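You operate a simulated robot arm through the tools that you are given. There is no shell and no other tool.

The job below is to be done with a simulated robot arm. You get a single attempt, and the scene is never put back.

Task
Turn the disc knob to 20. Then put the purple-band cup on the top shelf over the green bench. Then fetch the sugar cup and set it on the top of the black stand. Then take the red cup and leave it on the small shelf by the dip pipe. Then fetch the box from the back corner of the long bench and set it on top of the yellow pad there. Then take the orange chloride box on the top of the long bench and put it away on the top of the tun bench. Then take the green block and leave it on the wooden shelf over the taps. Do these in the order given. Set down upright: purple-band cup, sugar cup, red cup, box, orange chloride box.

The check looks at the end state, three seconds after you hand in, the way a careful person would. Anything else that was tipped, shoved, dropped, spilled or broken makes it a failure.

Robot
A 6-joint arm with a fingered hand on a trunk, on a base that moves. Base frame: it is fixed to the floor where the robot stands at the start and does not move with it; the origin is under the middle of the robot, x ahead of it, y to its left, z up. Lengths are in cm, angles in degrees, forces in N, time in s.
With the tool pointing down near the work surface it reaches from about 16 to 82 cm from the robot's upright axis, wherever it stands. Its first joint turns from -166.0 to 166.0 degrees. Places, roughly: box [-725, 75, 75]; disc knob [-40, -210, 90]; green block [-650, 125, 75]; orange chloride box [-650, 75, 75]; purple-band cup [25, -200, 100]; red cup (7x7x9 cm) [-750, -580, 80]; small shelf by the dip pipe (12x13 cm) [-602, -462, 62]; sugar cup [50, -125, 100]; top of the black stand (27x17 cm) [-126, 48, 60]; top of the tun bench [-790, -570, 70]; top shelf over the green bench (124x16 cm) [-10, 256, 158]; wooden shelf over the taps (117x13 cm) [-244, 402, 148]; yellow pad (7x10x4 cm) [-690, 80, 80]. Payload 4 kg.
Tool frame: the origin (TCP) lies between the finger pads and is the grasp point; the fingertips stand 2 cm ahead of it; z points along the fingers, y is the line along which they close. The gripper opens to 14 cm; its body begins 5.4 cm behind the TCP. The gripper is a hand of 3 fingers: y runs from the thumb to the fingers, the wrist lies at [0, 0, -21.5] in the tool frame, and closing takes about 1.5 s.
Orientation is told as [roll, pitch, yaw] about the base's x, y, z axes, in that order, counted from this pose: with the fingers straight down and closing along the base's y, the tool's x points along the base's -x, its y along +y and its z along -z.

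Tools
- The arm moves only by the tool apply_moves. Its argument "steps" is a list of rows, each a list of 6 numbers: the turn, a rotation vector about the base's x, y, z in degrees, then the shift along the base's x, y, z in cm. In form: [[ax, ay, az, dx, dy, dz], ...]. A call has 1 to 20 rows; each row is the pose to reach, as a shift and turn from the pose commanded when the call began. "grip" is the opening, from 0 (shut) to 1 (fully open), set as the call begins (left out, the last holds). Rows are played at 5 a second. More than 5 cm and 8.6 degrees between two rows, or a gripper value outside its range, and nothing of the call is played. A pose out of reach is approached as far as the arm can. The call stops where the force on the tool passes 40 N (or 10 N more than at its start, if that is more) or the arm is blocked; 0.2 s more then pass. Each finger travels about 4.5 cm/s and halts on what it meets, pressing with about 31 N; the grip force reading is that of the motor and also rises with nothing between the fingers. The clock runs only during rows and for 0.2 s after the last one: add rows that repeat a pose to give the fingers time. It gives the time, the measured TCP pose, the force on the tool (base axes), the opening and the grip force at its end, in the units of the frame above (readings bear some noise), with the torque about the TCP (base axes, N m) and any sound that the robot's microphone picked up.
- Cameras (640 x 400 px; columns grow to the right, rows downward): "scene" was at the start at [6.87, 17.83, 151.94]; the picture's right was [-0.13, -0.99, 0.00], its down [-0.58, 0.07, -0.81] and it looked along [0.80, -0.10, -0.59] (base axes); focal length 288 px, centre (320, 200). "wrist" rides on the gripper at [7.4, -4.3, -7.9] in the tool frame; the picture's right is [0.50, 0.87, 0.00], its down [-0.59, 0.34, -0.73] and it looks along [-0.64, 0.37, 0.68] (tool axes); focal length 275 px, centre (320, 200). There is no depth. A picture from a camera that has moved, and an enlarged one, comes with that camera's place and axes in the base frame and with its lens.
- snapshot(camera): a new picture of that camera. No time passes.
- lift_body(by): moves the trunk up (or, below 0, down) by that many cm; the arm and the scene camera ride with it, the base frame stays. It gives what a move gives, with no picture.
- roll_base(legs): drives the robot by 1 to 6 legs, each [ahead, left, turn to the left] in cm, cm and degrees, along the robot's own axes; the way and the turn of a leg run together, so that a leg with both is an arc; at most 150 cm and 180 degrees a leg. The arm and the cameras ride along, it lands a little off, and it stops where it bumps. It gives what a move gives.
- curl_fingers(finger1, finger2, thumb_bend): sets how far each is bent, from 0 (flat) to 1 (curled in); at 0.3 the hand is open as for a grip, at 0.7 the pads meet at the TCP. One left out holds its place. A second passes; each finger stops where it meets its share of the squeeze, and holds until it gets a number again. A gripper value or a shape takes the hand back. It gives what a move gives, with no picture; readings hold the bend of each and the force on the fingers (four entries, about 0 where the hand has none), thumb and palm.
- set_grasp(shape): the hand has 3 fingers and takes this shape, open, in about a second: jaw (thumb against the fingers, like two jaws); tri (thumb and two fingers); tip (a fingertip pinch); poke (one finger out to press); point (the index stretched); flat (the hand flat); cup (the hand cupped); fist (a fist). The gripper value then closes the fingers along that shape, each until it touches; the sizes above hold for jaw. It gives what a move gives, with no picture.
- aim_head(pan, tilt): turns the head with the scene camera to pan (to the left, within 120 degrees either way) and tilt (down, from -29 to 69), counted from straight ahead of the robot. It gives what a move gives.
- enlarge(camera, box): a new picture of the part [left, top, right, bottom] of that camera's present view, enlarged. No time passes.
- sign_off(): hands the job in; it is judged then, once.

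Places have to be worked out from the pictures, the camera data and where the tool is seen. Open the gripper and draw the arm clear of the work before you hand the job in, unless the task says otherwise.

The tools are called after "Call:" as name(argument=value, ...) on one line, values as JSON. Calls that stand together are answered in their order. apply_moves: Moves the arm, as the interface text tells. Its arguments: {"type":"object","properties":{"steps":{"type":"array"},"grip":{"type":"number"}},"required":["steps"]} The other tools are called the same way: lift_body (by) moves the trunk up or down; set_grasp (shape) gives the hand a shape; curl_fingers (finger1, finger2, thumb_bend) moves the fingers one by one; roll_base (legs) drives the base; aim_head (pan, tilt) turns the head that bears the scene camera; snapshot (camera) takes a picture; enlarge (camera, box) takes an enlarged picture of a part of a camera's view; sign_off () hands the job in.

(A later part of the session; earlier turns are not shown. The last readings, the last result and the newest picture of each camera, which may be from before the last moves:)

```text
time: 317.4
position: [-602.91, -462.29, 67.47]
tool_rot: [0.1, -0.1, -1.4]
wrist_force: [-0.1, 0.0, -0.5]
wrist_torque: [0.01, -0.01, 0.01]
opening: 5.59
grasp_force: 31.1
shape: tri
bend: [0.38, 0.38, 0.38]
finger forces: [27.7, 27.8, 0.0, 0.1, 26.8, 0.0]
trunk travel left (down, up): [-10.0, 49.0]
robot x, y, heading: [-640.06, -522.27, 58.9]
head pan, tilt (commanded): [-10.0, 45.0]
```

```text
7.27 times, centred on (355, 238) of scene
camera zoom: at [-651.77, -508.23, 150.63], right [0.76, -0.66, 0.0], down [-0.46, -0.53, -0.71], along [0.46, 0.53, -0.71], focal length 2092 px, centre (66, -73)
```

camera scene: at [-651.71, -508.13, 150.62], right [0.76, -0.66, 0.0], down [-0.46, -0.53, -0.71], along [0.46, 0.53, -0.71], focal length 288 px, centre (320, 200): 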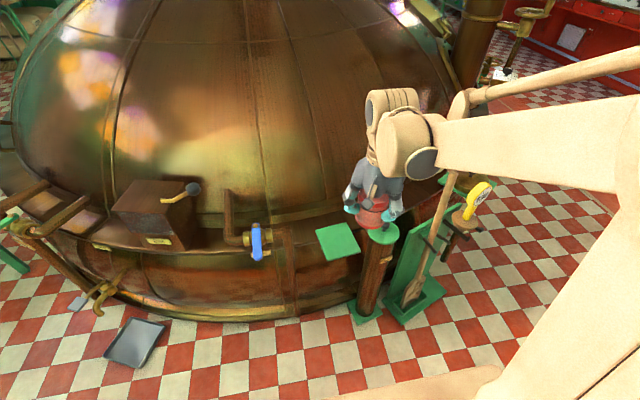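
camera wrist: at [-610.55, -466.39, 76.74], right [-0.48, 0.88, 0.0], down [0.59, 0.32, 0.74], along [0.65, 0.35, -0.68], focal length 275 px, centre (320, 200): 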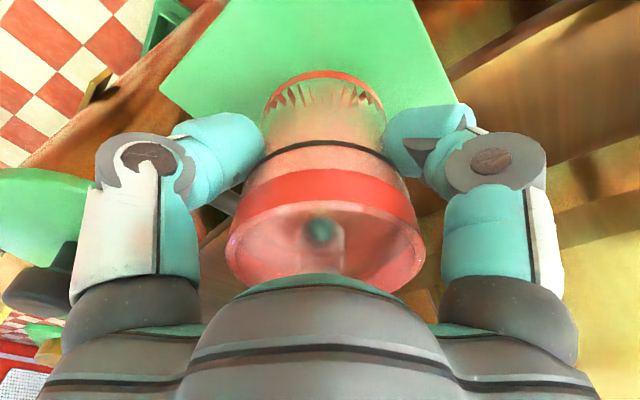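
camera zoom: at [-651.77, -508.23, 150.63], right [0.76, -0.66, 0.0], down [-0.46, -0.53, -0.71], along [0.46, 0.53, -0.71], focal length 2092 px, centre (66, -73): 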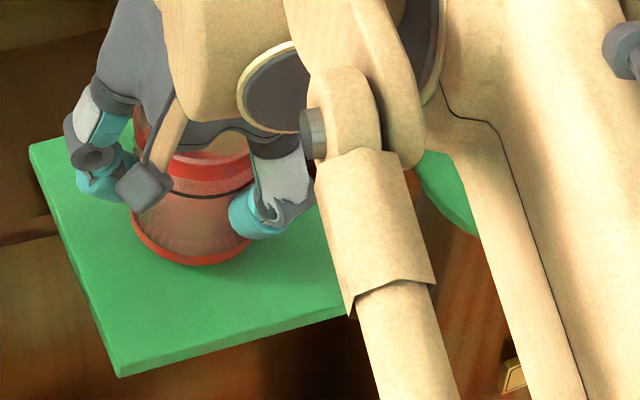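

No contact yet; I continue lowering in small steps.

Call:
apply_moves(steps=[[0, 0, 0, 0, 0, -0.3], [0, 0, 0, 0, 0, -0.3]])

Call:
apply_moves(steps=[[0, 0, 0, 0, 0, -0.3], [0, 0, 0, 0, 0, -0.3]])

```text
time: 317.9
position: [-602.84, -462.23, 67.06]
tool_rot: [0.0, -0.2, -1.4]
wrist_force: [0.3, -0.3, -1.2]
wrist_torque: [0.01, 0.01, 0.01]
opening: 5.58
grasp_force: 31.3
shape: tri
bend: [0.38, 0.38, 0.38]
finger forces: [27.7, 27.8, 0.0, 0.0, 26.8, 0.0]
trunk travel left (down, up): [-10.0, 49.0]
robot x, y, heading: [-639.95, -522.48, 59.1]
head pan, tilt (commanded): [-10.0, 45.0]
```

```text
time: 318.6
position: [-602.96, -462.31, 66.87]
tool_rot: [0.0, -0.1, -1.4]
wrist_force: [0.6, 1.2, -1.3]
wrist_torque: [-0.02, -0.03, 0.0]
opening: 5.59
grasp_force: 31.0
shape: tri
bend: [0.38, 0.38, 0.38]
finger forces: [27.7, 27.9, 0.0, 0.0, 26.8, 0.1]
trunk travel left (down, up): [-10.0, 49.0]
robot x, y, heading: [-639.95, -522.43, 59.0]
head pan, tilt (commanded): [-10.0, 45.0]
```

Call:
apply_moves(steps=[[0, 0, 0, 0, 0, -0.35], [0, 0, 0, 0, 0, -0.35]])

Call:
apply_moves(steps=[[0, 0, 0, 0, 0, -0.3], [0, 0, 0, 0, 0, -0.3]])

Call:
enlarge(camera="scene", box=[320, 210, 390, 265])

```text
time: 319.1
position: [-603.0, -462.35, 66.63]
tool_rot: [0.2, -0.2, -1.4]
wrist_force: [0.7, 1.7, 7.2]
wrist_torque: [-0.02, 0.06, 0.0]
opening: 5.65
grasp_force: 31.5
shape: tri
bend: [0.38, 0.38, 0.38]
finger forces: [28.6, 28.9, 0.1, 0.0, 28.7, 0.0]
trunk travel left (down, up): [-10.0, 49.0]
robot x, y, heading: [-640.23, -522.17, 59.1]
head pan, tilt (commanded): [-10.0, 45.0]
```

```text
time: 319.8
position: [-602.99, -462.37, 66.72]
tool_rot: [0.0, -0.2, -1.5]
wrist_force: [2.0, 4.7, 17.7]
wrist_torque: [-0.03, -0.05, 0.01]
opening: 5.63
grasp_force: 30.8
shape: tri
bend: [0.38, 0.38, 0.38]
finger forces: [30.5, 31.4, 0.0, 0.1, 30.8, 0.1]
out of reach, approached as far as the arm can: row 1, 2
trunk travel left (down, up): [-10.0, 49.0]
robot x, y, heading: [-639.8, -522.73, 59.2]
head pan, tilt (commanded): [-10.0, 45.0]
```

```text
7.27 times, centred on (355, 238) of scene
camera zoom: at [-651.85, -508.36, 150.65], right [0.76, -0.66, 0.0], down [-0.46, -0.53, -0.71], along [0.46, 0.53, -0.71], focal length 2092 px, centre (66, -73)
```

zoom: 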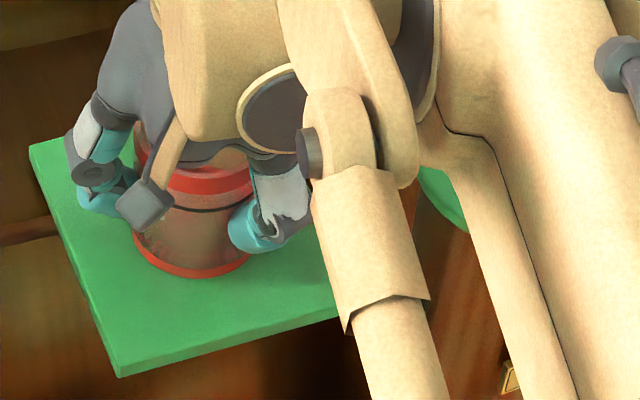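

The cup touches now (about 18 N); I ease up 3 mm and then open the fingers.

Call:
apply_moves(steps=[[0, 0, 0, 0, 0, 0.3], [0, 0, 0, 0, 0, 0.3]])

Call:
apply_moves(steps=[[0, 0, 0, 0, 0, 0], [0, 0, 0, 0, 0, 0], [0, 0, 0, 0, 0, 0], [0, 0, 0, 0, 0, 0], [0, 0, 0, 0, 0, 0], [0, 0, 0, 0, 0, 0], [0, 0, 0, 0, 0, 0]], grip=0.65)

Call:
snapshot(camera="wrist")

```text
time: 320.4
position: [-602.98, -462.47, 66.68]
tool_rot: [0.0, -0.1, -1.4]
wrist_force: [0.6, 0.4, -1.4]
wrist_torque: [0.01, 0.0, 0.02]
opening: 5.63
grasp_force: 31.6
shape: tri
bend: [0.38, 0.38, 0.38]
finger forces: [30.0, 29.7, 0.2, 0.1, 30.0, 0.0]
trunk travel left (down, up): [-10.0, 49.0]
robot x, y, heading: [-639.94, -522.4, 59.0]
head pan, tilt (commanded): [-10.0, 45.0]
```

```text
time: 321.9
position: [-602.96, -462.48, 66.71]
tool_rot: [0.1, -0.1, -1.3]
wrist_force: [-0.1, -0.2, 0.2]
wrist_torque: [0.0, -0.02, 0.04]
opening: 9.02
grasp_force: 0.0
shape: tri
bend: [0.29, 0.29, 0.27]
finger forces: [0.0, 0.0, 0.0, 0.1, 0.0, 0.0]
trunk travel left (down, up): [-10.0, 49.0]
robot x, y, heading: [-640.28, -522.46, 59.0]
head pan, tilt (commanded): [-10.0, 45.0]
```

```text
taken
camera wrist: at [-610.66, -466.59, 74.64], right [-0.48, 0.88, 0.0], down [0.59, 0.32, 0.74], along [0.65, 0.35, -0.68], focal length 275 px, centre (320, 200)
```

wrist: 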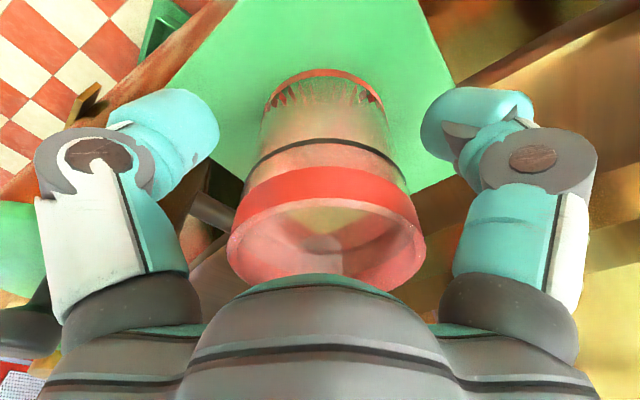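

The red cup stands on the shelf. I rise straight up, then retract and check it.

Call:
apply_moves(steps=[[0, 0, 0, 0, 0, 2], [0, 0, 0, 0, 0, 5], [0, 0, 0, 0, 0, 9], [0, 0, 0, 0, 0, 13], [0, 0, 0, 0, 0, 17], [0, 0, 0, 0, 0, 21], [0, 0, 0, 0, 0, 25], [0, 0, 0, -2, -3.5, 27], [0, 0, 0, -4, -7, 29], [0, 0, 0, -6, -10.5, 31], [0, 0, 0, -8, -14, 33], [0, 0, 0, -10, -17.5, 35], [0, 0, 0, -12, -21, 37]])

Call:
snapshot(camera="scene")

Call:
enlarge(camera="scene", box=[290, 180, 410, 280])

```text
time: 324.8
position: [-615.09, -483.45, 103.76]
tool_rot: [0.0, -0.1, -1.4]
wrist_force: [0.0, -0.5, 0.1]
wrist_torque: [0.0, -0.01, 0.02]
opening: 9.06
grasp_force: 0.0
shape: tri
bend: [0.29, 0.29, 0.27]
finger forces: [0.1, 0.0, 0.0, 0.0, 0.0, 0.0]
trunk travel left (down, up): [-10.0, 49.0]
robot x, y, heading: [-640.28, -522.51, 59.0]
head pan, tilt (commanded): [-10.0, 45.0]
```

```text
taken
camera scene: at [-651.85, -508.37, 150.63], right [0.76, -0.66, 0.0], down [-0.46, -0.53, -0.71], along [0.46, 0.53, -0.71], focal length 288 px, centre (320, 200)
```

scene: 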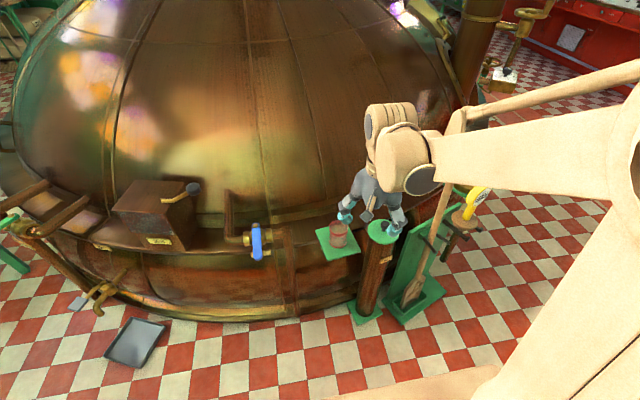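

```text
4.00 times, centred on (350, 230) of scene
camera zoom: at [-651.85, -508.37, 150.63], right [0.76, -0.66, 0.0], down [-0.46, -0.53, -0.71], along [0.46, 0.53, -0.71], focal length 1151 px, centre (200, 80)
```

zoom: 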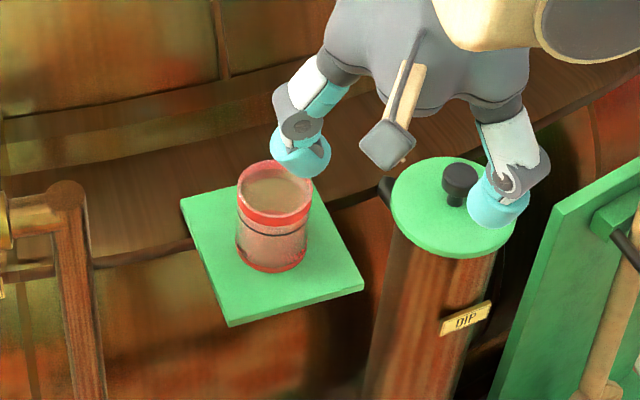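

The red cup sits upright in the middle of the small shelf. Next I back off and strafe toward the far side of the tun to reach the long bench.

Call:
roll_base(legs=[[-15, 0, 1], [0, 115, 0], [0, 115, 0]])

Call:
aim_head(pan=0, tilt=20)

Call:
snapshot(camera="scene")

Call:
aim_head(pan=60, tilt=25)

Call:
snapshot(camera="scene")

```text
time: 337.1
position: [-824.38, -381.58, 103.77]
tool_rot: [-0.1, -0.1, 0.2]
wrist_force: [-0.7, 0.5, 0.3]
wrist_torque: [0.04, 0.02, 0.02]
opening: 9.06
grasp_force: 0.1
shape: tri
bend: [0.29, 0.29, 0.27]
finger forces: [0.0, 0.1, 0.0, 0.1, 0.1, 0.1]
trunk travel left (down, up): [-10.0, 49.0]
robot x, y, heading: [-847.88, -421.55, 60.7]
head pan, tilt (commanded): [-10.0, 45.0]
```

```text
time: 337.9
position: [-824.31, -381.75, 103.69]
tool_rot: [0.0, -0.1, 0.3]
wrist_force: [0.0, -0.1, 0.2]
wrist_torque: [0.03, -0.03, 0.02]
opening: 9.06
grasp_force: 0.1
shape: tri
bend: [0.29, 0.29, 0.27]
finger forces: [0.0, 0.0, 0.0, 0.1, 0.1, 0.1]
trunk travel left (down, up): [-10.0, 49.0]
robot x, y, heading: [-848.16, -421.28, 60.7]
head pan, tilt (commanded): [0.0, 20.0]
```

```text
taken
camera scene: at [-860.95, -405.88, 154.49], right [0.87, -0.49, 0.0], down [-0.17, -0.3, -0.94], along [0.46, 0.82, -0.34], focal length 288 px, centre (320, 200)
```

scene: 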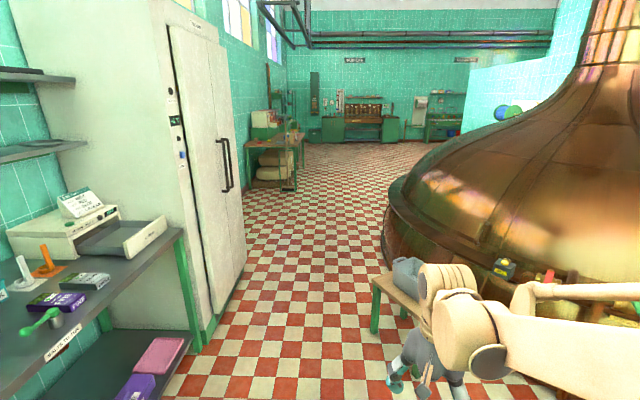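

```text
time: 339.2
position: [-824.38, -381.79, 103.76]
tool_rot: [0.0, -0.2, 0.3]
wrist_force: [-0.3, -0.1, 0.5]
wrist_torque: [0.01, 0.01, 0.04]
opening: 9.07
grasp_force: 0.2
shape: tri
bend: [0.29, 0.29, 0.27]
finger forces: [0.0, 0.0, 0.0, 0.0, 0.0, 0.1]
trunk travel left (down, up): [-10.0, 49.0]
robot x, y, heading: [-848.04, -421.31, 60.8]
head pan, tilt (commanded): [60.0, 25.0]
```

```text
taken
camera scene: at [-870.2, -406.09, 153.69], right [0.86, 0.51, 0.0], down [0.22, -0.36, -0.91], along [-0.46, 0.78, -0.42], focal length 288 px, centre (320, 200)
```

scene: 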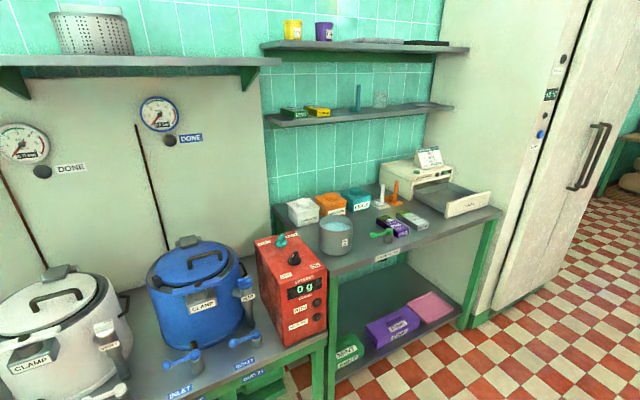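

The long bench is visible ahead along the left wall beyond the fridge; a small green stool stands on the right. I shift left to pass midway and drive on.

Call:
roll_base(legs=[[0, 36, -0.7], [150, 0, 0], [130, 0, 0]])

Call:
aim_head(pan=20, tilt=25)

Call:
snapshot(camera="scene")

```text
time: 354.7
position: [-716.03, -122.58, 103.77]
tool_rot: [0.1, -0.1, -0.7]
wrist_force: [0.4, 0.8, -0.2]
wrist_torque: [-0.04, -0.02, 0.01]
opening: 9.05
grasp_force: 0.0
shape: tri
bend: [0.29, 0.29, 0.27]
finger forces: [0.1, 0.0, 0.0, 0.0, 0.0, 0.1]
trunk travel left (down, up): [-10.0, 49.0]
robot x, y, heading: [-740.28, -161.89, 59.9]
head pan, tilt (commanded): [60.0, 25.0]
```

```text
time: 355.8
position: [-716.01, -122.66, 103.57]
tool_rot: [-0.1, -0.1, -0.7]
wrist_force: [0.2, 0.7, 0.1]
wrist_torque: [0.0, -0.01, 0.0]
opening: 9.02
grasp_force: 0.0
shape: tri
bend: [0.29, 0.29, 0.27]
finger forces: [0.0, 0.1, 0.0, 0.0, 0.1, 0.1]
trunk travel left (down, up): [-10.0, 49.0]
robot x, y, heading: [-740.62, -161.86, 59.7]
head pan, tilt (commanded): [20.0, 25.0]
```

```text
taken
camera scene: at [-756.07, -145.03, 153.69], right [0.98, -0.18, 0.0], down [-0.07, -0.42, -0.91], along [0.16, 0.89, -0.42], focal length 288 px, centre (320, 200)
```

scene: 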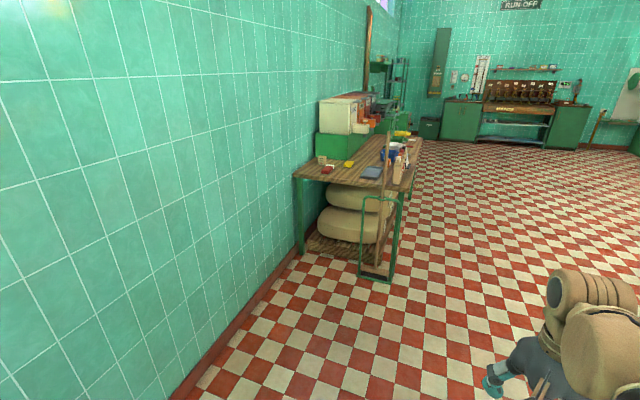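

The long bench's near end is ahead. I zoom in on what stands on it.

Call:
enlarge(camera="scene", box=[285, 80, 445, 200])

```text
3.33 times, centred on (365, 140) of scene
camera zoom: at [-756.07, -145.03, 153.69], right [0.98, -0.18, 0.0], down [-0.07, -0.42, -0.91], along [0.16, 0.89, -0.42], focal length 959 px, centre (170, 400)
```

zoom: 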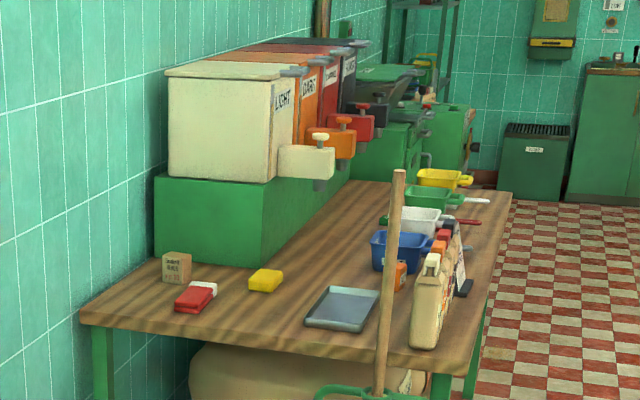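

The cardboard box is at the wall-side back corner with the yellow pad ~25 cm from it, both ~33 cm from the bench's near end. A pole stand blocks part of that end, so I check the robot's own footprint before deciding how to approach.

Call:
aim_head(pan=95, tilt=69)

Call:
snapshot(camera="scene")

Call:
aim_head(pan=10, tilt=30)

Call:
enlarge(camera="scene", box=[180, 60, 420, 260])

```text
time: 357.2
position: [-715.97, -122.44, 103.63]
tool_rot: [0.1, 0.0, -0.7]
wrist_force: [0.3, -0.4, 0.3]
wrist_torque: [0.0, 0.0, 0.01]
opening: 9.04
grasp_force: 0.1
shape: tri
bend: [0.29, 0.29, 0.27]
finger forces: [0.0, 0.0, 0.0, 0.0, 0.0, 0.1]
trunk travel left (down, up): [-10.0, 49.0]
robot x, y, heading: [-740.45, -162.16, 59.9]
head pan, tilt (commanded): [95.0, 68.8]
```

```text
taken
camera scene: at [-762.76, -151.71, 147.75], right [0.43, 0.9, 0.0], down [0.84, -0.4, -0.36], along [-0.33, 0.15, -0.93], focal length 288 px, centre (320, 200)
```

scene: 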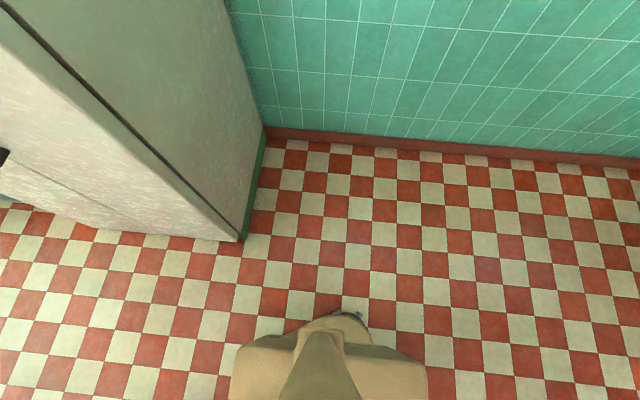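

```text
time: 358.8
position: [-715.96, -122.56, 103.68]
tool_rot: [0.0, -0.2, -0.7]
wrist_force: [-0.5, 0.0, -1.0]
wrist_torque: [0.03, 0.01, 0.0]
opening: 9.05
grasp_force: 0.1
shape: tri
bend: [0.29, 0.29, 0.27]
finger forces: [0.1, 0.0, 0.0, 0.0, 0.0, 0.0]
trunk travel left (down, up): [-10.0, 49.0]
robot x, y, heading: [-740.04, -161.7, 59.9]
head pan, tilt (commanded): [10.0, 30.0]
```

```text
2.00 times, centred on (300, 160) of scene
camera zoom: at [-754.58, -145.61, 152.89], right [0.94, -0.34, 0.0], down [-0.17, -0.47, -0.87], along [0.3, 0.81, -0.5], focal length 575 px, centre (360, 280)
```

zoom: 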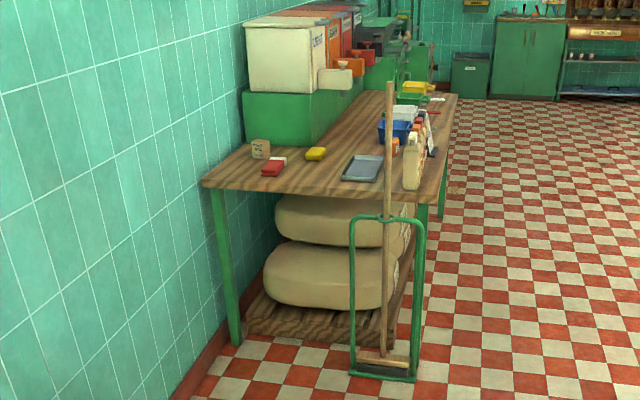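

I want to know the base's exact shape before squeezing beside the wall, so I reach the arm out and turn the wrist camera back at the robot.

Call:
apply_moves(steps=[[0, 0, -7.5, 1, 1.7, 0], [0, 0, -15, 2, 3.4, 0], [0, 0, -22.5, 3, 5.1, 0], [0, 0, -30, 4, 6.8, 0], [0, 0, -37.5, 5, 8.5, 0], [0, 0, -45, 6, 10.2, 0], [0, 0, -52.5, 7, 11.9, 0], [0, 0, -60, 8, 13.6, 0], [0, 0, -67.5, 9, 15.3, 0], [0, 0, -75, 10, 17, 0], [0, 0, -82.5, 11, 18.7, 0], [0, 0, -90, 11, 18.7, 0], [0, 0, -97.5, 11, 18.7, 0], [0, 0, -105, 11, 18.7, 0], [0, 0, -112.5, 11, 18.7, 0], [0, 0, -120, 11, 18.7, 0], [0, 0, -127.5, 11, 18.7, 0], [0, 0, -135, 11, 18.7, 0], [0, 0, -142.5, 11, 18.7, 0], [0, 0, -150, 11, 18.7, 0]])

Call:
snapshot(camera="wrist")

```text
time: 363.0
position: [-704.88, -103.83, 103.66]
tool_rot: [0.1, -0.1, -150.8]
wrist_force: [0.2, -0.5, -0.1]
wrist_torque: [0.02, 0.0, -0.01]
opening: 9.04
grasp_force: 0.1
shape: tri
bend: [0.29, 0.29, 0.27]
finger forces: [0.1, 0.1, 0.1, 0.0, 0.1, 0.0]
trunk travel left (down, up): [-10.0, 49.0]
robot x, y, heading: [-740.71, -162.04, 59.8]
head pan, tilt (commanded): [10.0, 30.0]
```

```text
taken
camera wrist: at [-700.64, -96.51, 111.59], right [0.86, -0.51, 0.0], down [-0.35, -0.58, 0.74], along [-0.38, -0.63, -0.68], focal length 275 px, centre (320, 200)
```

wrist: 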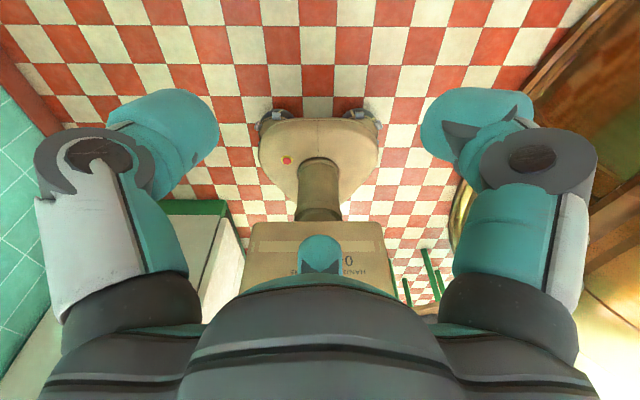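

The wrist view shows the base is compact: front only ~15 cm ahead of the axis and about ±26 cm wide. That lets me stand at the bench's end, behind the pole stand. I unwind the wrist, raise the hand, and move there in steps.

Call:
apply_moves(steps=[[0, 0, 7.5, -1, -1.7, 1], [0, 0, 15, -2, -3.4, 2], [0, 0, 22.5, -3, -5.1, 3], [0, 0, 30, -4, -6.8, 4], [0, 0, 37.5, -5, -8.5, 5], [0, 0, 45, -6, -10.2, 6], [0, 0, 52.5, -7, -11.9, 7], [0, 0, 60, -8, -13.6, 8], [0, 0, 67.5, -9, -15.3, 9], [0, 0, 75, -10, -17, 10], [0, 0, 82.5, -11, -18.7, 11], [0, 0, 90, -11, -18.7, 12], [0, 0, 97.5, -11, -18.7, 13], [0, 0, 105, -11, -18.7, 14], [0, 0, 112.5, -11, -18.7, 15], [0, 0, 120, -11, -18.7, 16], [0, 0, 127.5, -11, -18.7, 17], [0, 0, 135, -11, -18.7, 18], [0, 0, 142.5, -11, -18.7, 19], [0, 0, 150, -11, -18.7, 20]])

Call:
roll_base(legs=[[60, 0, 0], [0, 80, 0]])

Call:
aim_head(pan=-10, tilt=30)

Call:
snapshot(camera="scene")

```text
time: 367.2
position: [-716.01, -122.53, 123.76]
tool_rot: [0.0, 0.0, -0.6]
wrist_force: [-0.1, -0.3, -0.4]
wrist_torque: [0.01, 0.01, 0.01]
opening: 9.05
grasp_force: 0.1
shape: tri
bend: [0.29, 0.29, 0.27]
finger forces: [0.1, 0.0, 0.0, 0.1, 0.0, 0.0]
trunk travel left (down, up): [-10.0, 49.0]
robot x, y, heading: [-740.35, -161.9, 59.7]
head pan, tilt (commanded): [10.0, 30.0]
```

```text
time: 374.5
position: [-756.0, -30.98, 123.71]
tool_rot: [0.0, -0.1, -0.1]
wrist_force: [-1.2, -0.1, 0.5]
wrist_torque: [-0.02, -0.02, 0.01]
opening: 9.06
grasp_force: 0.1
shape: tri
bend: [0.29, 0.29, 0.27]
finger forces: [0.0, 0.1, 0.0, 0.0, 0.0, 0.0]
trunk travel left (down, up): [-10.0, 49.0]
robot x, y, heading: [-780.01, -70.8, 60.2]
head pan, tilt (commanded): [10.0, 30.0]
```

```text
time: 375.3
position: [-755.96, -30.85, 123.64]
tool_rot: [0.0, -0.1, -0.1]
wrist_force: [-0.1, 0.4, -0.7]
wrist_torque: [0.03, 0.01, 0.01]
opening: 9.04
grasp_force: 0.1
shape: tri
bend: [0.29, 0.29, 0.27]
finger forces: [0.1, 0.1, 0.0, 0.1, 0.0, 0.0]
trunk travel left (down, up): [-10.0, 49.0]
robot x, y, heading: [-780.05, -70.44, 60.5]
head pan, tilt (commanded): [-10.0, 30.0]
```

```text
taken
camera scene: at [-791.6, -55.86, 152.89], right [0.77, -0.64, 0.0], down [-0.32, -0.39, -0.87], along [0.55, 0.67, -0.5], focal length 288 px, centre (320, 200)
```

scene: 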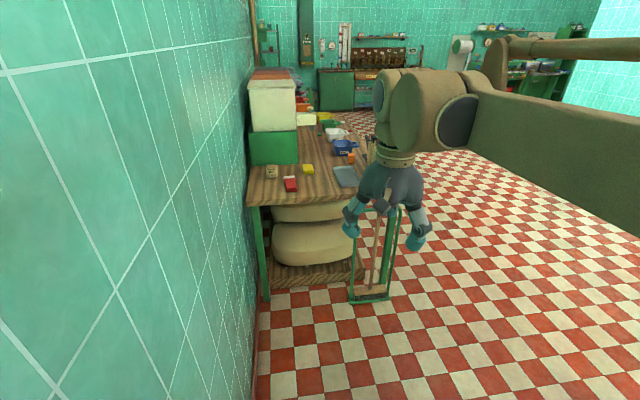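

Standing parallel to the wall with ~10 cm to spare, the way to the bench end (V≈−305) is clear and the pole stand is to the right. I drive forward in two legs.

Call:
roll_base(legs=[[60, 0, -0.5]])

Call:
roll_base(legs=[[46, -2, 0]])

Call:
aim_head(pan=-5, tilt=45)

Call:
snapshot(camera="scene")

Call:
snapshot(camera="wrist")

```text
time: 378.7
position: [-725.5, 21.18, 123.75]
tool_rot: [0.0, -0.1, -0.5]
wrist_force: [0.5, 0.6, 0.5]
wrist_torque: [-0.03, 0.0, 0.02]
opening: 9.06
grasp_force: 0.0
shape: tri
bend: [0.29, 0.29, 0.27]
finger forces: [0.1, 0.0, 0.1, 0.0, 0.0, 0.0]
trunk travel left (down, up): [-10.0, 49.0]
robot x, y, heading: [-750.01, -17.95, 59.7]
head pan, tilt (commanded): [-10.0, 30.0]
```

```text
time: 381.5
position: [-700.98, 59.91, 123.69]
tool_rot: [0.1, -0.1, -0.5]
wrist_force: [-0.9, 0.3, -0.5]
wrist_torque: [0.0, 0.03, 0.0]
opening: 9.06
grasp_force: 0.0
shape: tri
bend: [0.29, 0.29, 0.27]
finger forces: [0.0, 0.0, 0.1, 0.0, 0.0, 0.0]
trunk travel left (down, up): [-10.0, 49.0]
robot x, y, heading: [-725.61, 20.45, 60.2]
head pan, tilt (commanded): [-10.0, 30.0]
```

```text
time: 382.2
position: [-700.87, 59.89, 123.67]
tool_rot: [0.0, -0.1, -0.5]
wrist_force: [-0.6, -0.3, 0.7]
wrist_torque: [0.03, 0.03, -0.02]
opening: 9.03
grasp_force: 0.1
shape: tri
bend: [0.29, 0.29, 0.27]
finger forces: [0.1, 0.0, 0.0, 0.1, 0.1, 0.0]
trunk travel left (down, up): [-10.0, 49.0]
robot x, y, heading: [-725.47, 20.36, 60.1]
head pan, tilt (commanded): [-5.0, 45.0]
```

```text
taken
camera scene: at [-737.88, 34.78, 150.64], right [0.82, -0.57, 0.0], down [-0.41, -0.58, -0.71], along [0.41, 0.58, -0.71], focal length 288 px, centre (320, 200)
```

scene: 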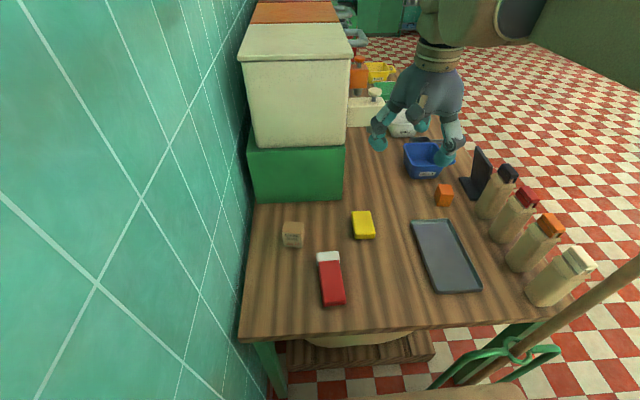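

```text
taken
camera wrist: at [-708.53, 55.53, 131.59], right [-0.49, 0.87, 0.0], down [0.59, 0.33, 0.74], along [0.64, 0.36, -0.68], focal length 275 px, centre (320, 200)
```

wrist: 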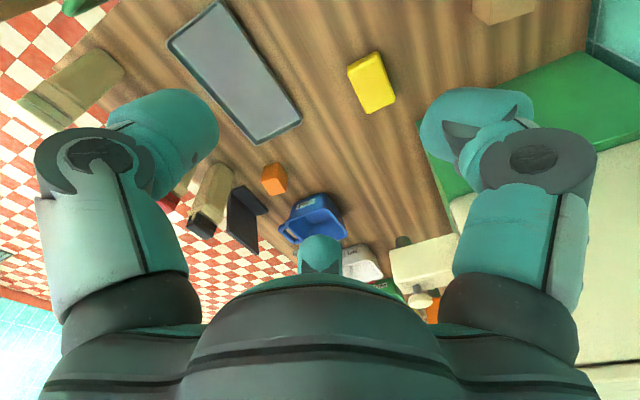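

I have a clear view now: cardboard box, yellow pad, a red-white block, a tray and the orange box. I zoom in to measure them.

Call:
enlarge(camera="scene", box=[260, 180, 400, 280])

Call:
enlarge(camera="scene", box=[360, 110, 500, 220])

Call:
enlarge(camera="wrist", box=[320, 0, 560, 150])

```text
4.00 times, centred on (330, 230) of scene
camera zoom: at [-737.88, 34.78, 150.64], right [0.82, -0.57, 0.0], down [-0.41, -0.58, -0.71], along [0.41, 0.58, -0.71], focal length 1151 px, centre (280, 80)
```

zoom: 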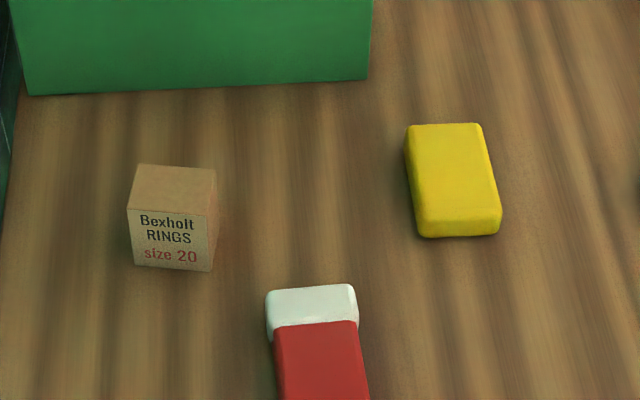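

```text
3.64 times, centred on (430, 165) of scene
camera zoom: at [-737.88, 34.78, 150.64], right [0.82, -0.57, 0.0], down [-0.41, -0.58, -0.71], along [0.41, 0.58, -0.71], focal length 1046 px, centre (-80, 327)
```

zoom: 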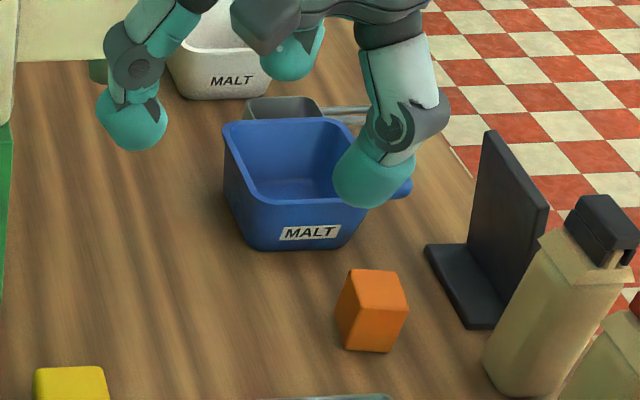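

```text
2.67 times, centred on (440, 75) of wrist
camera zoom: at [-708.53, 55.53, 131.59], right [-0.49, 0.87, 0.0], down [0.59, 0.33, 0.74], along [0.64, 0.36, -0.68], focal length 734 px, centre (0, 533)
```

zoom: 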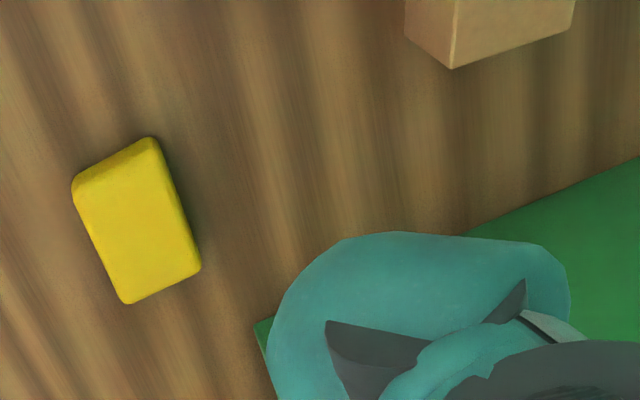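

Triangulating the pad gives its top at z≈83, so the bench top is near z 79. The box (about 6×4.5×7 cm) is centred near [-713.8, 83.1]; the pad's centre is near [-693.6, 74.9]. I move above the box, turning the hand so the thumb faces the box's front.

Call:
apply_moves(steps=[[0, 0, -7, -2.15, 3.87, 0], [0, 0, -14, -4.3, 7.73, 0], [0, 0, -21, -6.45, 11.6, 0], [0, 0, -28, -8.6, 15.5, 0], [0, 0, -35, -10.75, 19.3, 0], [0, 0, -41.5, -12.9, 23.2, 0], [0, 0, -41.5, -12.9, 23.2, -4.5], [0, 0, -41.5, -12.9, 23.2, -9], [0, 0, -41.5, -12.9, 23.2, -13.5], [0, 0, -41.5, -12.9, 23.2, -18], [0, 0, -41.5, -12.9, 23.2, -18]], grip=0.75)

Call:
snapshot(camera="wrist")

Call:
snapshot(camera="scene")

```text
time: 384.6
position: [-713.92, 83.0, 105.8]
tool_rot: [0.0, -0.1, -42.0]
wrist_force: [0.3, 0.4, -0.1]
wrist_torque: [-0.02, 0.0, 0.0]
opening: 10.5
grasp_force: 0.1
shape: tri
bend: [0.25, 0.25, 0.24]
finger forces: [0.1, 0.1, 0.1, 0.1, 0.0, 0.1]
trunk travel left (down, up): [-10.0, 49.0]
robot x, y, heading: [-725.49, 20.26, 60.3]
head pan, tilt (commanded): [-5.0, 45.0]
```

```text
taken
camera wrist: at [-722.45, 84.78, 113.62], right [0.21, 0.98, 0.0], down [0.66, -0.14, 0.74], along [0.72, -0.15, -0.68], focal length 275 px, centre (320, 200)
```

wrist: 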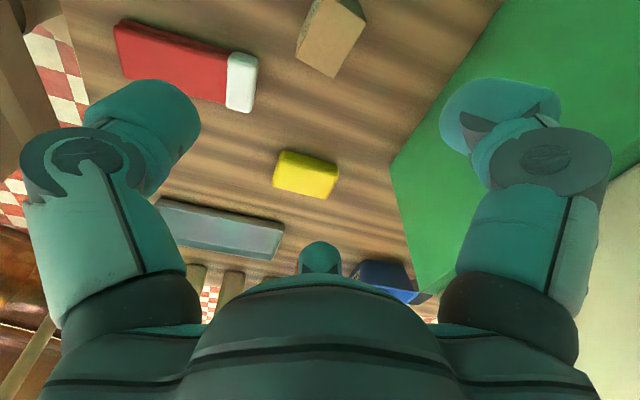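

```text
taken
camera scene: at [-737.89, 34.79, 150.63], right [0.82, -0.57, 0.0], down [-0.41, -0.58, -0.71], along [0.41, 0.58, -0.71], focal length 288 px, centre (320, 200)
```

scene: 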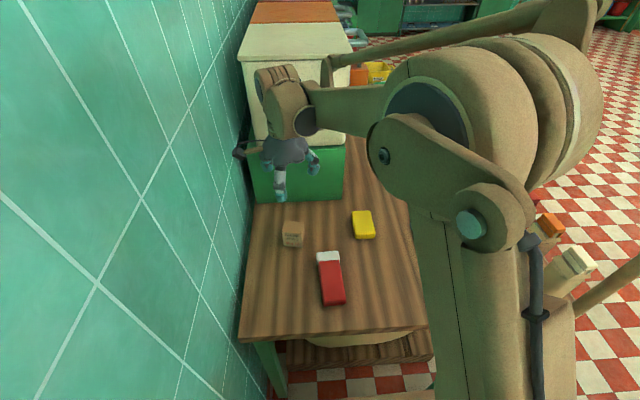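

I zoom into the wrist view for the box's alignment.

Call:
enlarge(camera="wrist", box=[220, 0, 440, 210])

```text
1.90 times, centred on (330, 105) of wrist
camera zoom: at [-722.45, 84.78, 113.62], right [0.21, 0.98, 0.0], down [0.66, -0.14, 0.74], along [0.72, -0.15, -0.68], focal length 524 px, centre (301, 381)
```

zoom: 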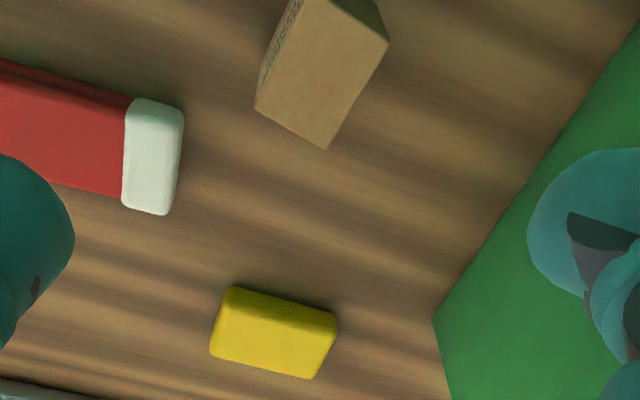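

The box centre refines to about [-713.6, 83.9] with its top near z 84.5, faces aligned with my thumb direction. I correct and descend partway.

Call:
apply_moves(steps=[[0, 0, 0, 0.3, 0.9, -4], [0, 0, 0, 0.3, 0.9, -8], [0, 0, 0, 0.3, 0.9, -12], [0, 0, 0, 0.3, 0.9, -14], [0, 0, 0, 0.3, 0.9, -14]])

Call:
snapshot(camera="wrist")

Call:
enlarge(camera="scene", box=[230, 130, 400, 270])

```text
time: 385.8
position: [-713.6, 84.04, 91.55]
tool_rot: [0.0, -0.1, -42.0]
wrist_force: [0.0, 1.1, -0.4]
wrist_torque: [-0.03, 0.03, 0.01]
opening: 10.47
grasp_force: 0.1
shape: tri
bend: [0.25, 0.25, 0.24]
finger forces: [0.1, 0.1, 0.1, 0.1, 0.0, 0.1]
trunk travel left (down, up): [-10.0, 49.0]
robot x, y, heading: [-725.65, 20.38, 60.2]
head pan, tilt (commanded): [-5.0, 45.0]
```

```text
taken
camera wrist: at [-722.08, 85.76, 99.44], right [0.21, 0.98, 0.0], down [0.66, -0.14, 0.74], along [0.72, -0.15, -0.68], focal length 275 px, centre (320, 200)
```

wrist: 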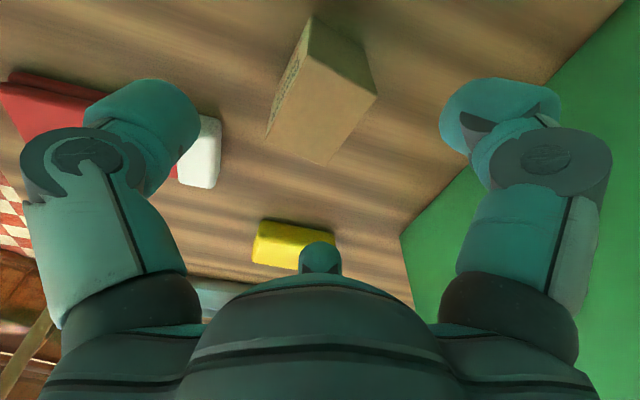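

```text
2.86 times, centred on (315, 200) of scene
camera zoom: at [-737.89, 34.79, 150.63], right [0.82, -0.57, 0.0], down [-0.41, -0.58, -0.71], along [0.41, 0.58, -0.71], focal length 822 px, centre (334, 200)
```

zoom: 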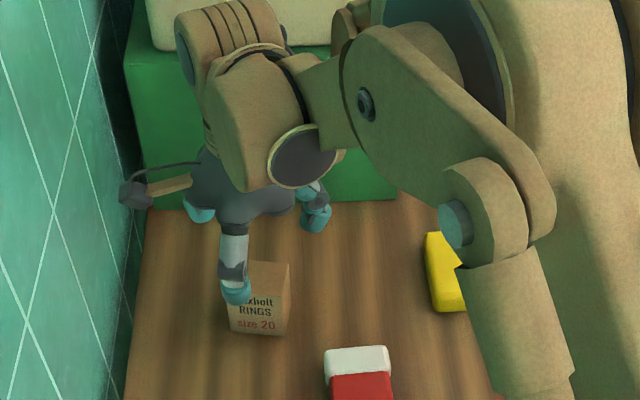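

The box top is centred under the hand. I descend to grip height and close.

Call:
apply_moves(steps=[[0, 0, 0, 0, 0, -3], [0, 0, 0, 0, 0, -6], [0, 0, 0, 0, 0, -8], [0, 0, 0, 0, 0, -9.3], [0, 0, 0, 0, 0, -9.3]])

Call:
apply_moves(steps=[[0, 0, 0, 0, 0, 0], [0, 0, 0, 0, 0, 0], [0, 0, 0, 0, 0, 0], [0, 0, 0, 0, 0, 0], [0, 0, 0, 0, 0, 0], [0, 0, 0, 0, 0, 0], [0, 0, 0, 0, 0, 0], [0, 0, 0, 0, 0, 0], [0, 0, 0, 0, 0, 0]], grip=0.2)

Call:
snapshot(camera="wrist")

```text
time: 387.0
position: [-713.53, 83.81, 82.33]
tool_rot: [0.1, -0.3, -42.0]
wrist_force: [-0.6, 0.1, 0.2]
wrist_torque: [-0.02, -0.02, -0.01]
opening: 10.47
grasp_force: 0.0
shape: tri
bend: [0.25, 0.25, 0.24]
finger forces: [0.0, 0.0, 0.0, 0.0, 0.1, 0.0]
trunk travel left (down, up): [-10.0, 49.0]
robot x, y, heading: [-725.17, 20.37, 60.1]
head pan, tilt (commanded): [-5.0, 45.0]
```

```text
time: 389.0
position: [-713.55, 83.92, 82.41]
tool_rot: [0.0, -0.1, -41.9]
wrist_force: [-0.7, 0.8, 0.2]
wrist_torque: [0.03, 0.0, 0.0]
opening: 5.29
grasp_force: 31.1
shape: tri
bend: [0.36, 0.36, 0.43]
finger forces: [25.2, 25.6, 0.1, 0.1, 25.5, 0.2]
trunk travel left (down, up): [-10.0, 49.0]
robot x, y, heading: [-725.01, 20.12, 60.0]
head pan, tilt (commanded): [-5.0, 45.0]
```

```text
taken
camera wrist: at [-722.09, 85.65, 90.26], right [0.21, 0.98, 0.0], down [0.66, -0.14, 0.74], along [0.72, -0.15, -0.68], focal length 275 px, centre (320, 200)
```

wrist: 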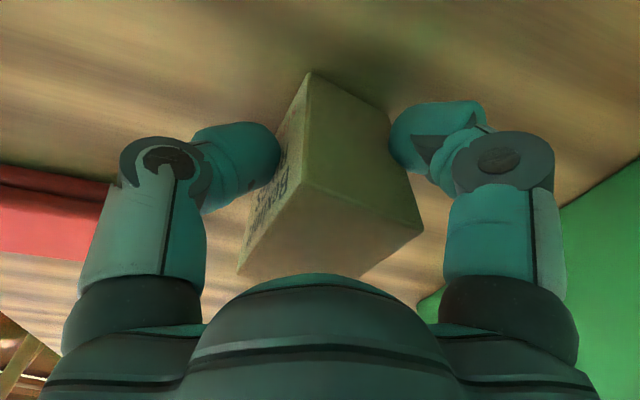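

The box is gripped at ~25 N per finger. I lift it 14 cm and carry it over the yellow pad, rotating it 9° to square with the pad.

Call:
apply_moves(steps=[[0, 0, 0, 0, 0, 1], [0, 0, 0, 0, 0, 4], [0, 0, 0, 0, 0, 8], [0, 0, 0, 0, 0, 12], [0, 0, 0, 0, 0, 14], [0, 0, 1.5, 4, -1.6, 14], [0, 0, 3, 8, -3.1, 14], [0, 0, 4.5, 12, -4.7, 14], [0, 0, 6, 16, -6.2, 14], [0, 0, 8, 20, -7.8, 14], [0, 0, 9, 20, -7.8, 14], [0, 0, 9, 20, -7.8, 14]])

Call:
snapshot(camera="wrist")

Call:
aim_head(pan=0, tilt=50)

Call:
snapshot(camera="scene")

```text
time: 391.6
position: [-693.46, 76.07, 96.5]
tool_rot: [0.0, -0.1, -33.0]
wrist_force: [-0.3, -0.2, -1.5]
wrist_torque: [0.02, -0.03, 0.02]
opening: 5.21
grasp_force: 30.8
shape: tri
bend: [0.36, 0.36, 0.43]
finger forces: [25.6, 25.9, 0.0, 0.0, 24.9, 0.1]
trunk travel left (down, up): [-10.0, 49.0]
robot x, y, heading: [-725.66, 20.68, 60.0]
head pan, tilt (commanded): [-5.0, 45.0]
```

```text
taken
camera wrist: at [-702.12, 76.48, 104.27], right [0.05, 1.0, 0.0], down [0.68, -0.03, 0.74], along [0.73, -0.04, -0.68], focal length 275 px, centre (320, 200)
```

wrist: 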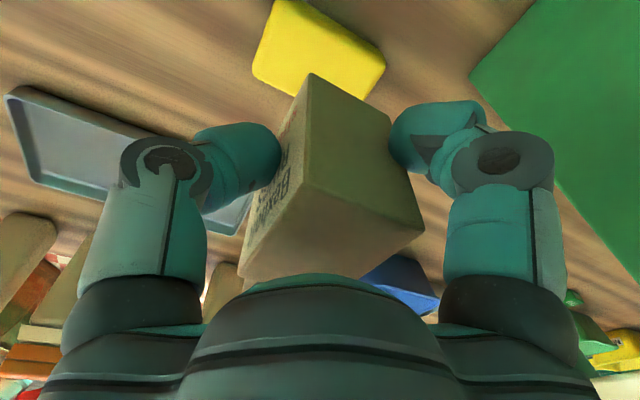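

```text
time: 392.3
position: [-693.6, 76.11, 96.29]
tool_rot: [0.0, -0.2, -33.1]
wrist_force: [0.6, 0.3, -1.9]
wrist_torque: [0.02, -0.02, -0.01]
opening: 5.25
grasp_force: 31.1
shape: tri
bend: [0.36, 0.36, 0.43]
finger forces: [25.7, 25.9, 0.0, 0.0, 24.9, 0.1]
trunk travel left (down, up): [-10.0, 49.0]
robot x, y, heading: [-725.1, 20.37, 60.1]
head pan, tilt (commanded): [0.0, 50.0]
```

```text
taken
camera scene: at [-738.68, 34.81, 149.94], right [0.87, -0.5, 0.0], down [-0.38, -0.66, -0.64], along [0.32, 0.56, -0.77], focal length 288 px, centre (320, 200)
```

scene: 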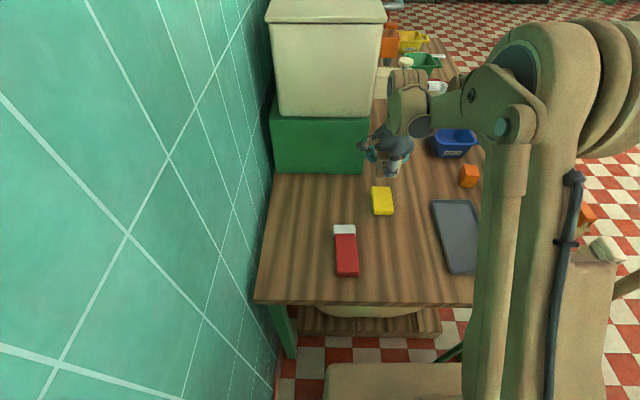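

I zoom in to judge the pad's position relative to the held box.

Call:
enlarge(camera="wrist", box=[220, 0, 440, 140])

Call:
enlarge(camera="scene", box=[340, 120, 440, 230])

```text
2.86 times, centred on (330, 70) of wrist
camera zoom: at [-702.13, 76.49, 104.27], right [0.05, 1.0, 0.0], down [0.68, -0.03, 0.74], along [0.73, -0.04, -0.68], focal length 786 px, centre (291, 571)
```

zoom: 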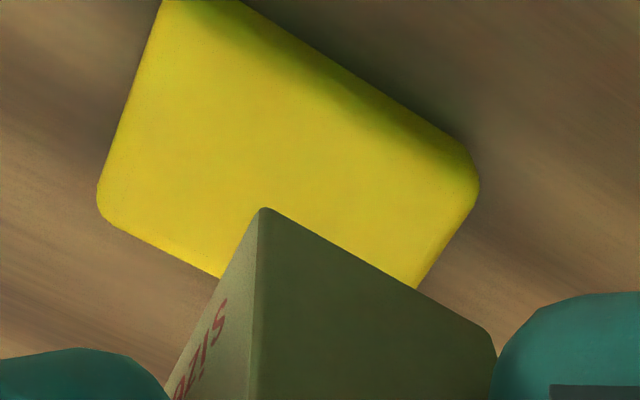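

```text
3.64 times, centred on (390, 175) of scene
camera zoom: at [-738.68, 34.81, 149.94], right [0.87, -0.5, 0.0], down [-0.38, -0.66, -0.64], along [0.32, 0.56, -0.77], focal length 1046 px, centre (66, 291)
```

zoom: 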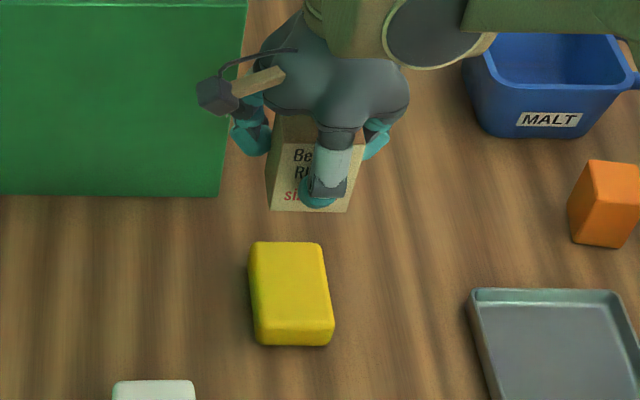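

The box is parallel to the pad and within ~0.5 cm of its centre. I shift half a centimetre toward me and lower to just above the pad.

Call:
apply_moves(steps=[[0, 0, 0, 0, -0.5, -3], [0, 0, 0, 0, -0.5, -6], [0, 0, 0, 0, -0.5, -8], [0, 0, 0, 0, -0.5, -8.6], [0, 0, 0, 0, -0.5, -8.6]])

Call:
enlarge(camera="scene", box=[340, 120, 440, 230])

Call:
snapshot(camera="wrist")

```text
time: 393.5
position: [-693.45, 75.63, 87.73]
tool_rot: [0.0, -0.1, -32.9]
wrist_force: [-0.2, -0.7, -1.0]
wrist_torque: [0.03, 0.02, 0.0]
opening: 5.25
grasp_force: 31.2
shape: tri
bend: [0.36, 0.36, 0.43]
finger forces: [25.6, 25.9, 0.1, 0.1, 24.8, 0.0]
trunk travel left (down, up): [-10.0, 49.0]
robot x, y, heading: [-725.21, 20.01, 60.1]
head pan, tilt (commanded): [0.0, 50.0]
```

```text
3.64 times, centred on (390, 175) of scene
camera zoom: at [-738.69, 34.81, 149.94], right [0.87, -0.5, 0.0], down [-0.38, -0.66, -0.64], along [0.32, 0.56, -0.77], focal length 1046 px, centre (66, 291)
```

zoom: 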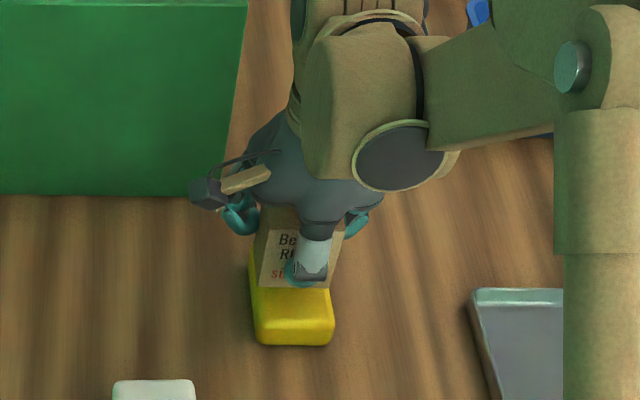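

```text
taken
camera wrist: at [-702.13, 76.04, 95.66], right [0.05, 1.0, 0.0], down [0.68, -0.03, 0.74], along [0.73, -0.04, -0.68], focal length 275 px, centre (320, 200)
```

wrist: 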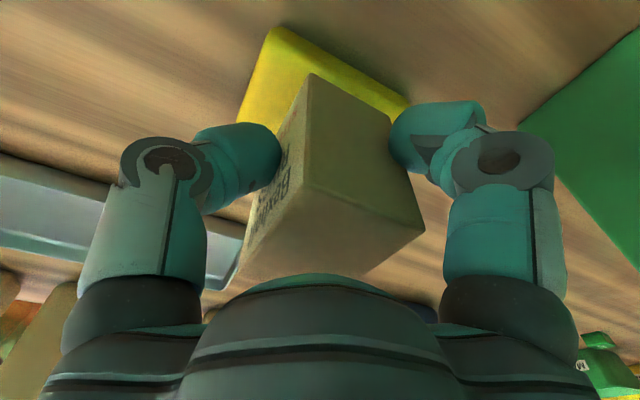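

The box sits ~0.5 cm right and ~0.7 cm back of the pad's centre. I correct by (−0.7, −0.4) and lower to contact.

Call:
apply_moves(steps=[[0, 0, 0, -0.7, -0.4, 0], [0, 0, 0, -0.7, -0.4, -0.3], [0, 0, 0, -0.7, -0.4, -0.6], [0, 0, 0, -0.7, -0.4, -0.6]])

Call:
enlarge(camera="scene", box=[360, 170, 420, 230])

```text
time: 394.5
position: [-694.24, 75.26, 87.07]
tool_rot: [-0.1, -0.1, -33.0]
wrist_force: [-0.5, 1.0, -0.5]
wrist_torque: [-0.01, -0.03, -0.02]
opening: 5.22
grasp_force: 31.0
shape: tri
bend: [0.36, 0.36, 0.43]
finger forces: [25.6, 26.0, 0.0, 0.0, 24.8, 0.1]
trunk travel left (down, up): [-10.0, 49.0]
robot x, y, heading: [-725.21, 20.21, 59.9]
head pan, tilt (commanded): [0.0, 50.0]
```

```text
6.67 times, centred on (390, 200) of scene
camera zoom: at [-738.69, 34.81, 149.94], right [0.87, -0.5, 0.0], down [-0.38, -0.66, -0.64], along [0.32, 0.56, -0.77], focal length 1918 px, centre (-147, 200)
```

zoom: 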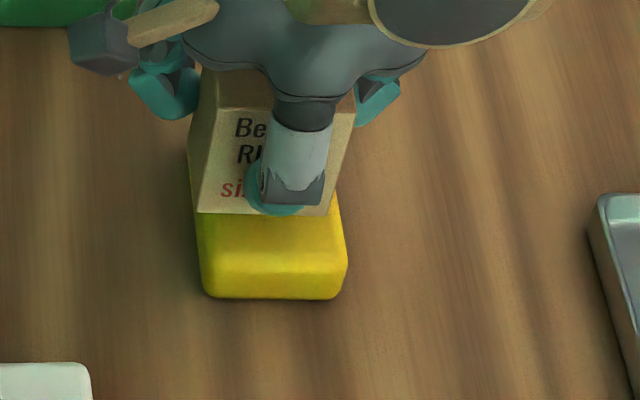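

Laterally and in depth the box is centred on the pad now. I lower in small steps to contact.

Call:
apply_moves(steps=[[0, 0, 0, 0, 0, -0.3], [0, 0, 0, 0, 0, -0.3]])

Call:
apply_moves(steps=[[0, 0, 0, 0, 0, -0.3], [0, 0, 0, 0, 0, -0.3]])

```text
time: 395.1
position: [-694.19, 75.17, 86.84]
tool_rot: [-0.1, 0.0, -33.0]
wrist_force: [-0.3, -0.5, -1.4]
wrist_torque: [-0.03, -0.04, 0.01]
opening: 5.22
grasp_force: 31.0
shape: tri
bend: [0.36, 0.36, 0.43]
finger forces: [25.7, 25.9, 0.0, 0.0, 24.8, 0.1]
trunk travel left (down, up): [-10.0, 49.0]
robot x, y, heading: [-725.02, 20.18, 59.9]
head pan, tilt (commanded): [0.0, 50.0]
```

```text
time: 395.7
position: [-694.21, 75.26, 86.5]
tool_rot: [0.0, -0.1, -33.0]
wrist_force: [1.0, 0.3, -1.0]
wrist_torque: [0.02, -0.02, 0.03]
opening: 5.26
grasp_force: 31.0
shape: tri
bend: [0.36, 0.36, 0.43]
finger forces: [25.7, 25.9, 0.0, 0.0, 24.8, 0.0]
trunk travel left (down, up): [-10.0, 49.0]
robot x, y, heading: [-725.59, 20.72, 60.2]
head pan, tilt (commanded): [0.0, 50.0]
```

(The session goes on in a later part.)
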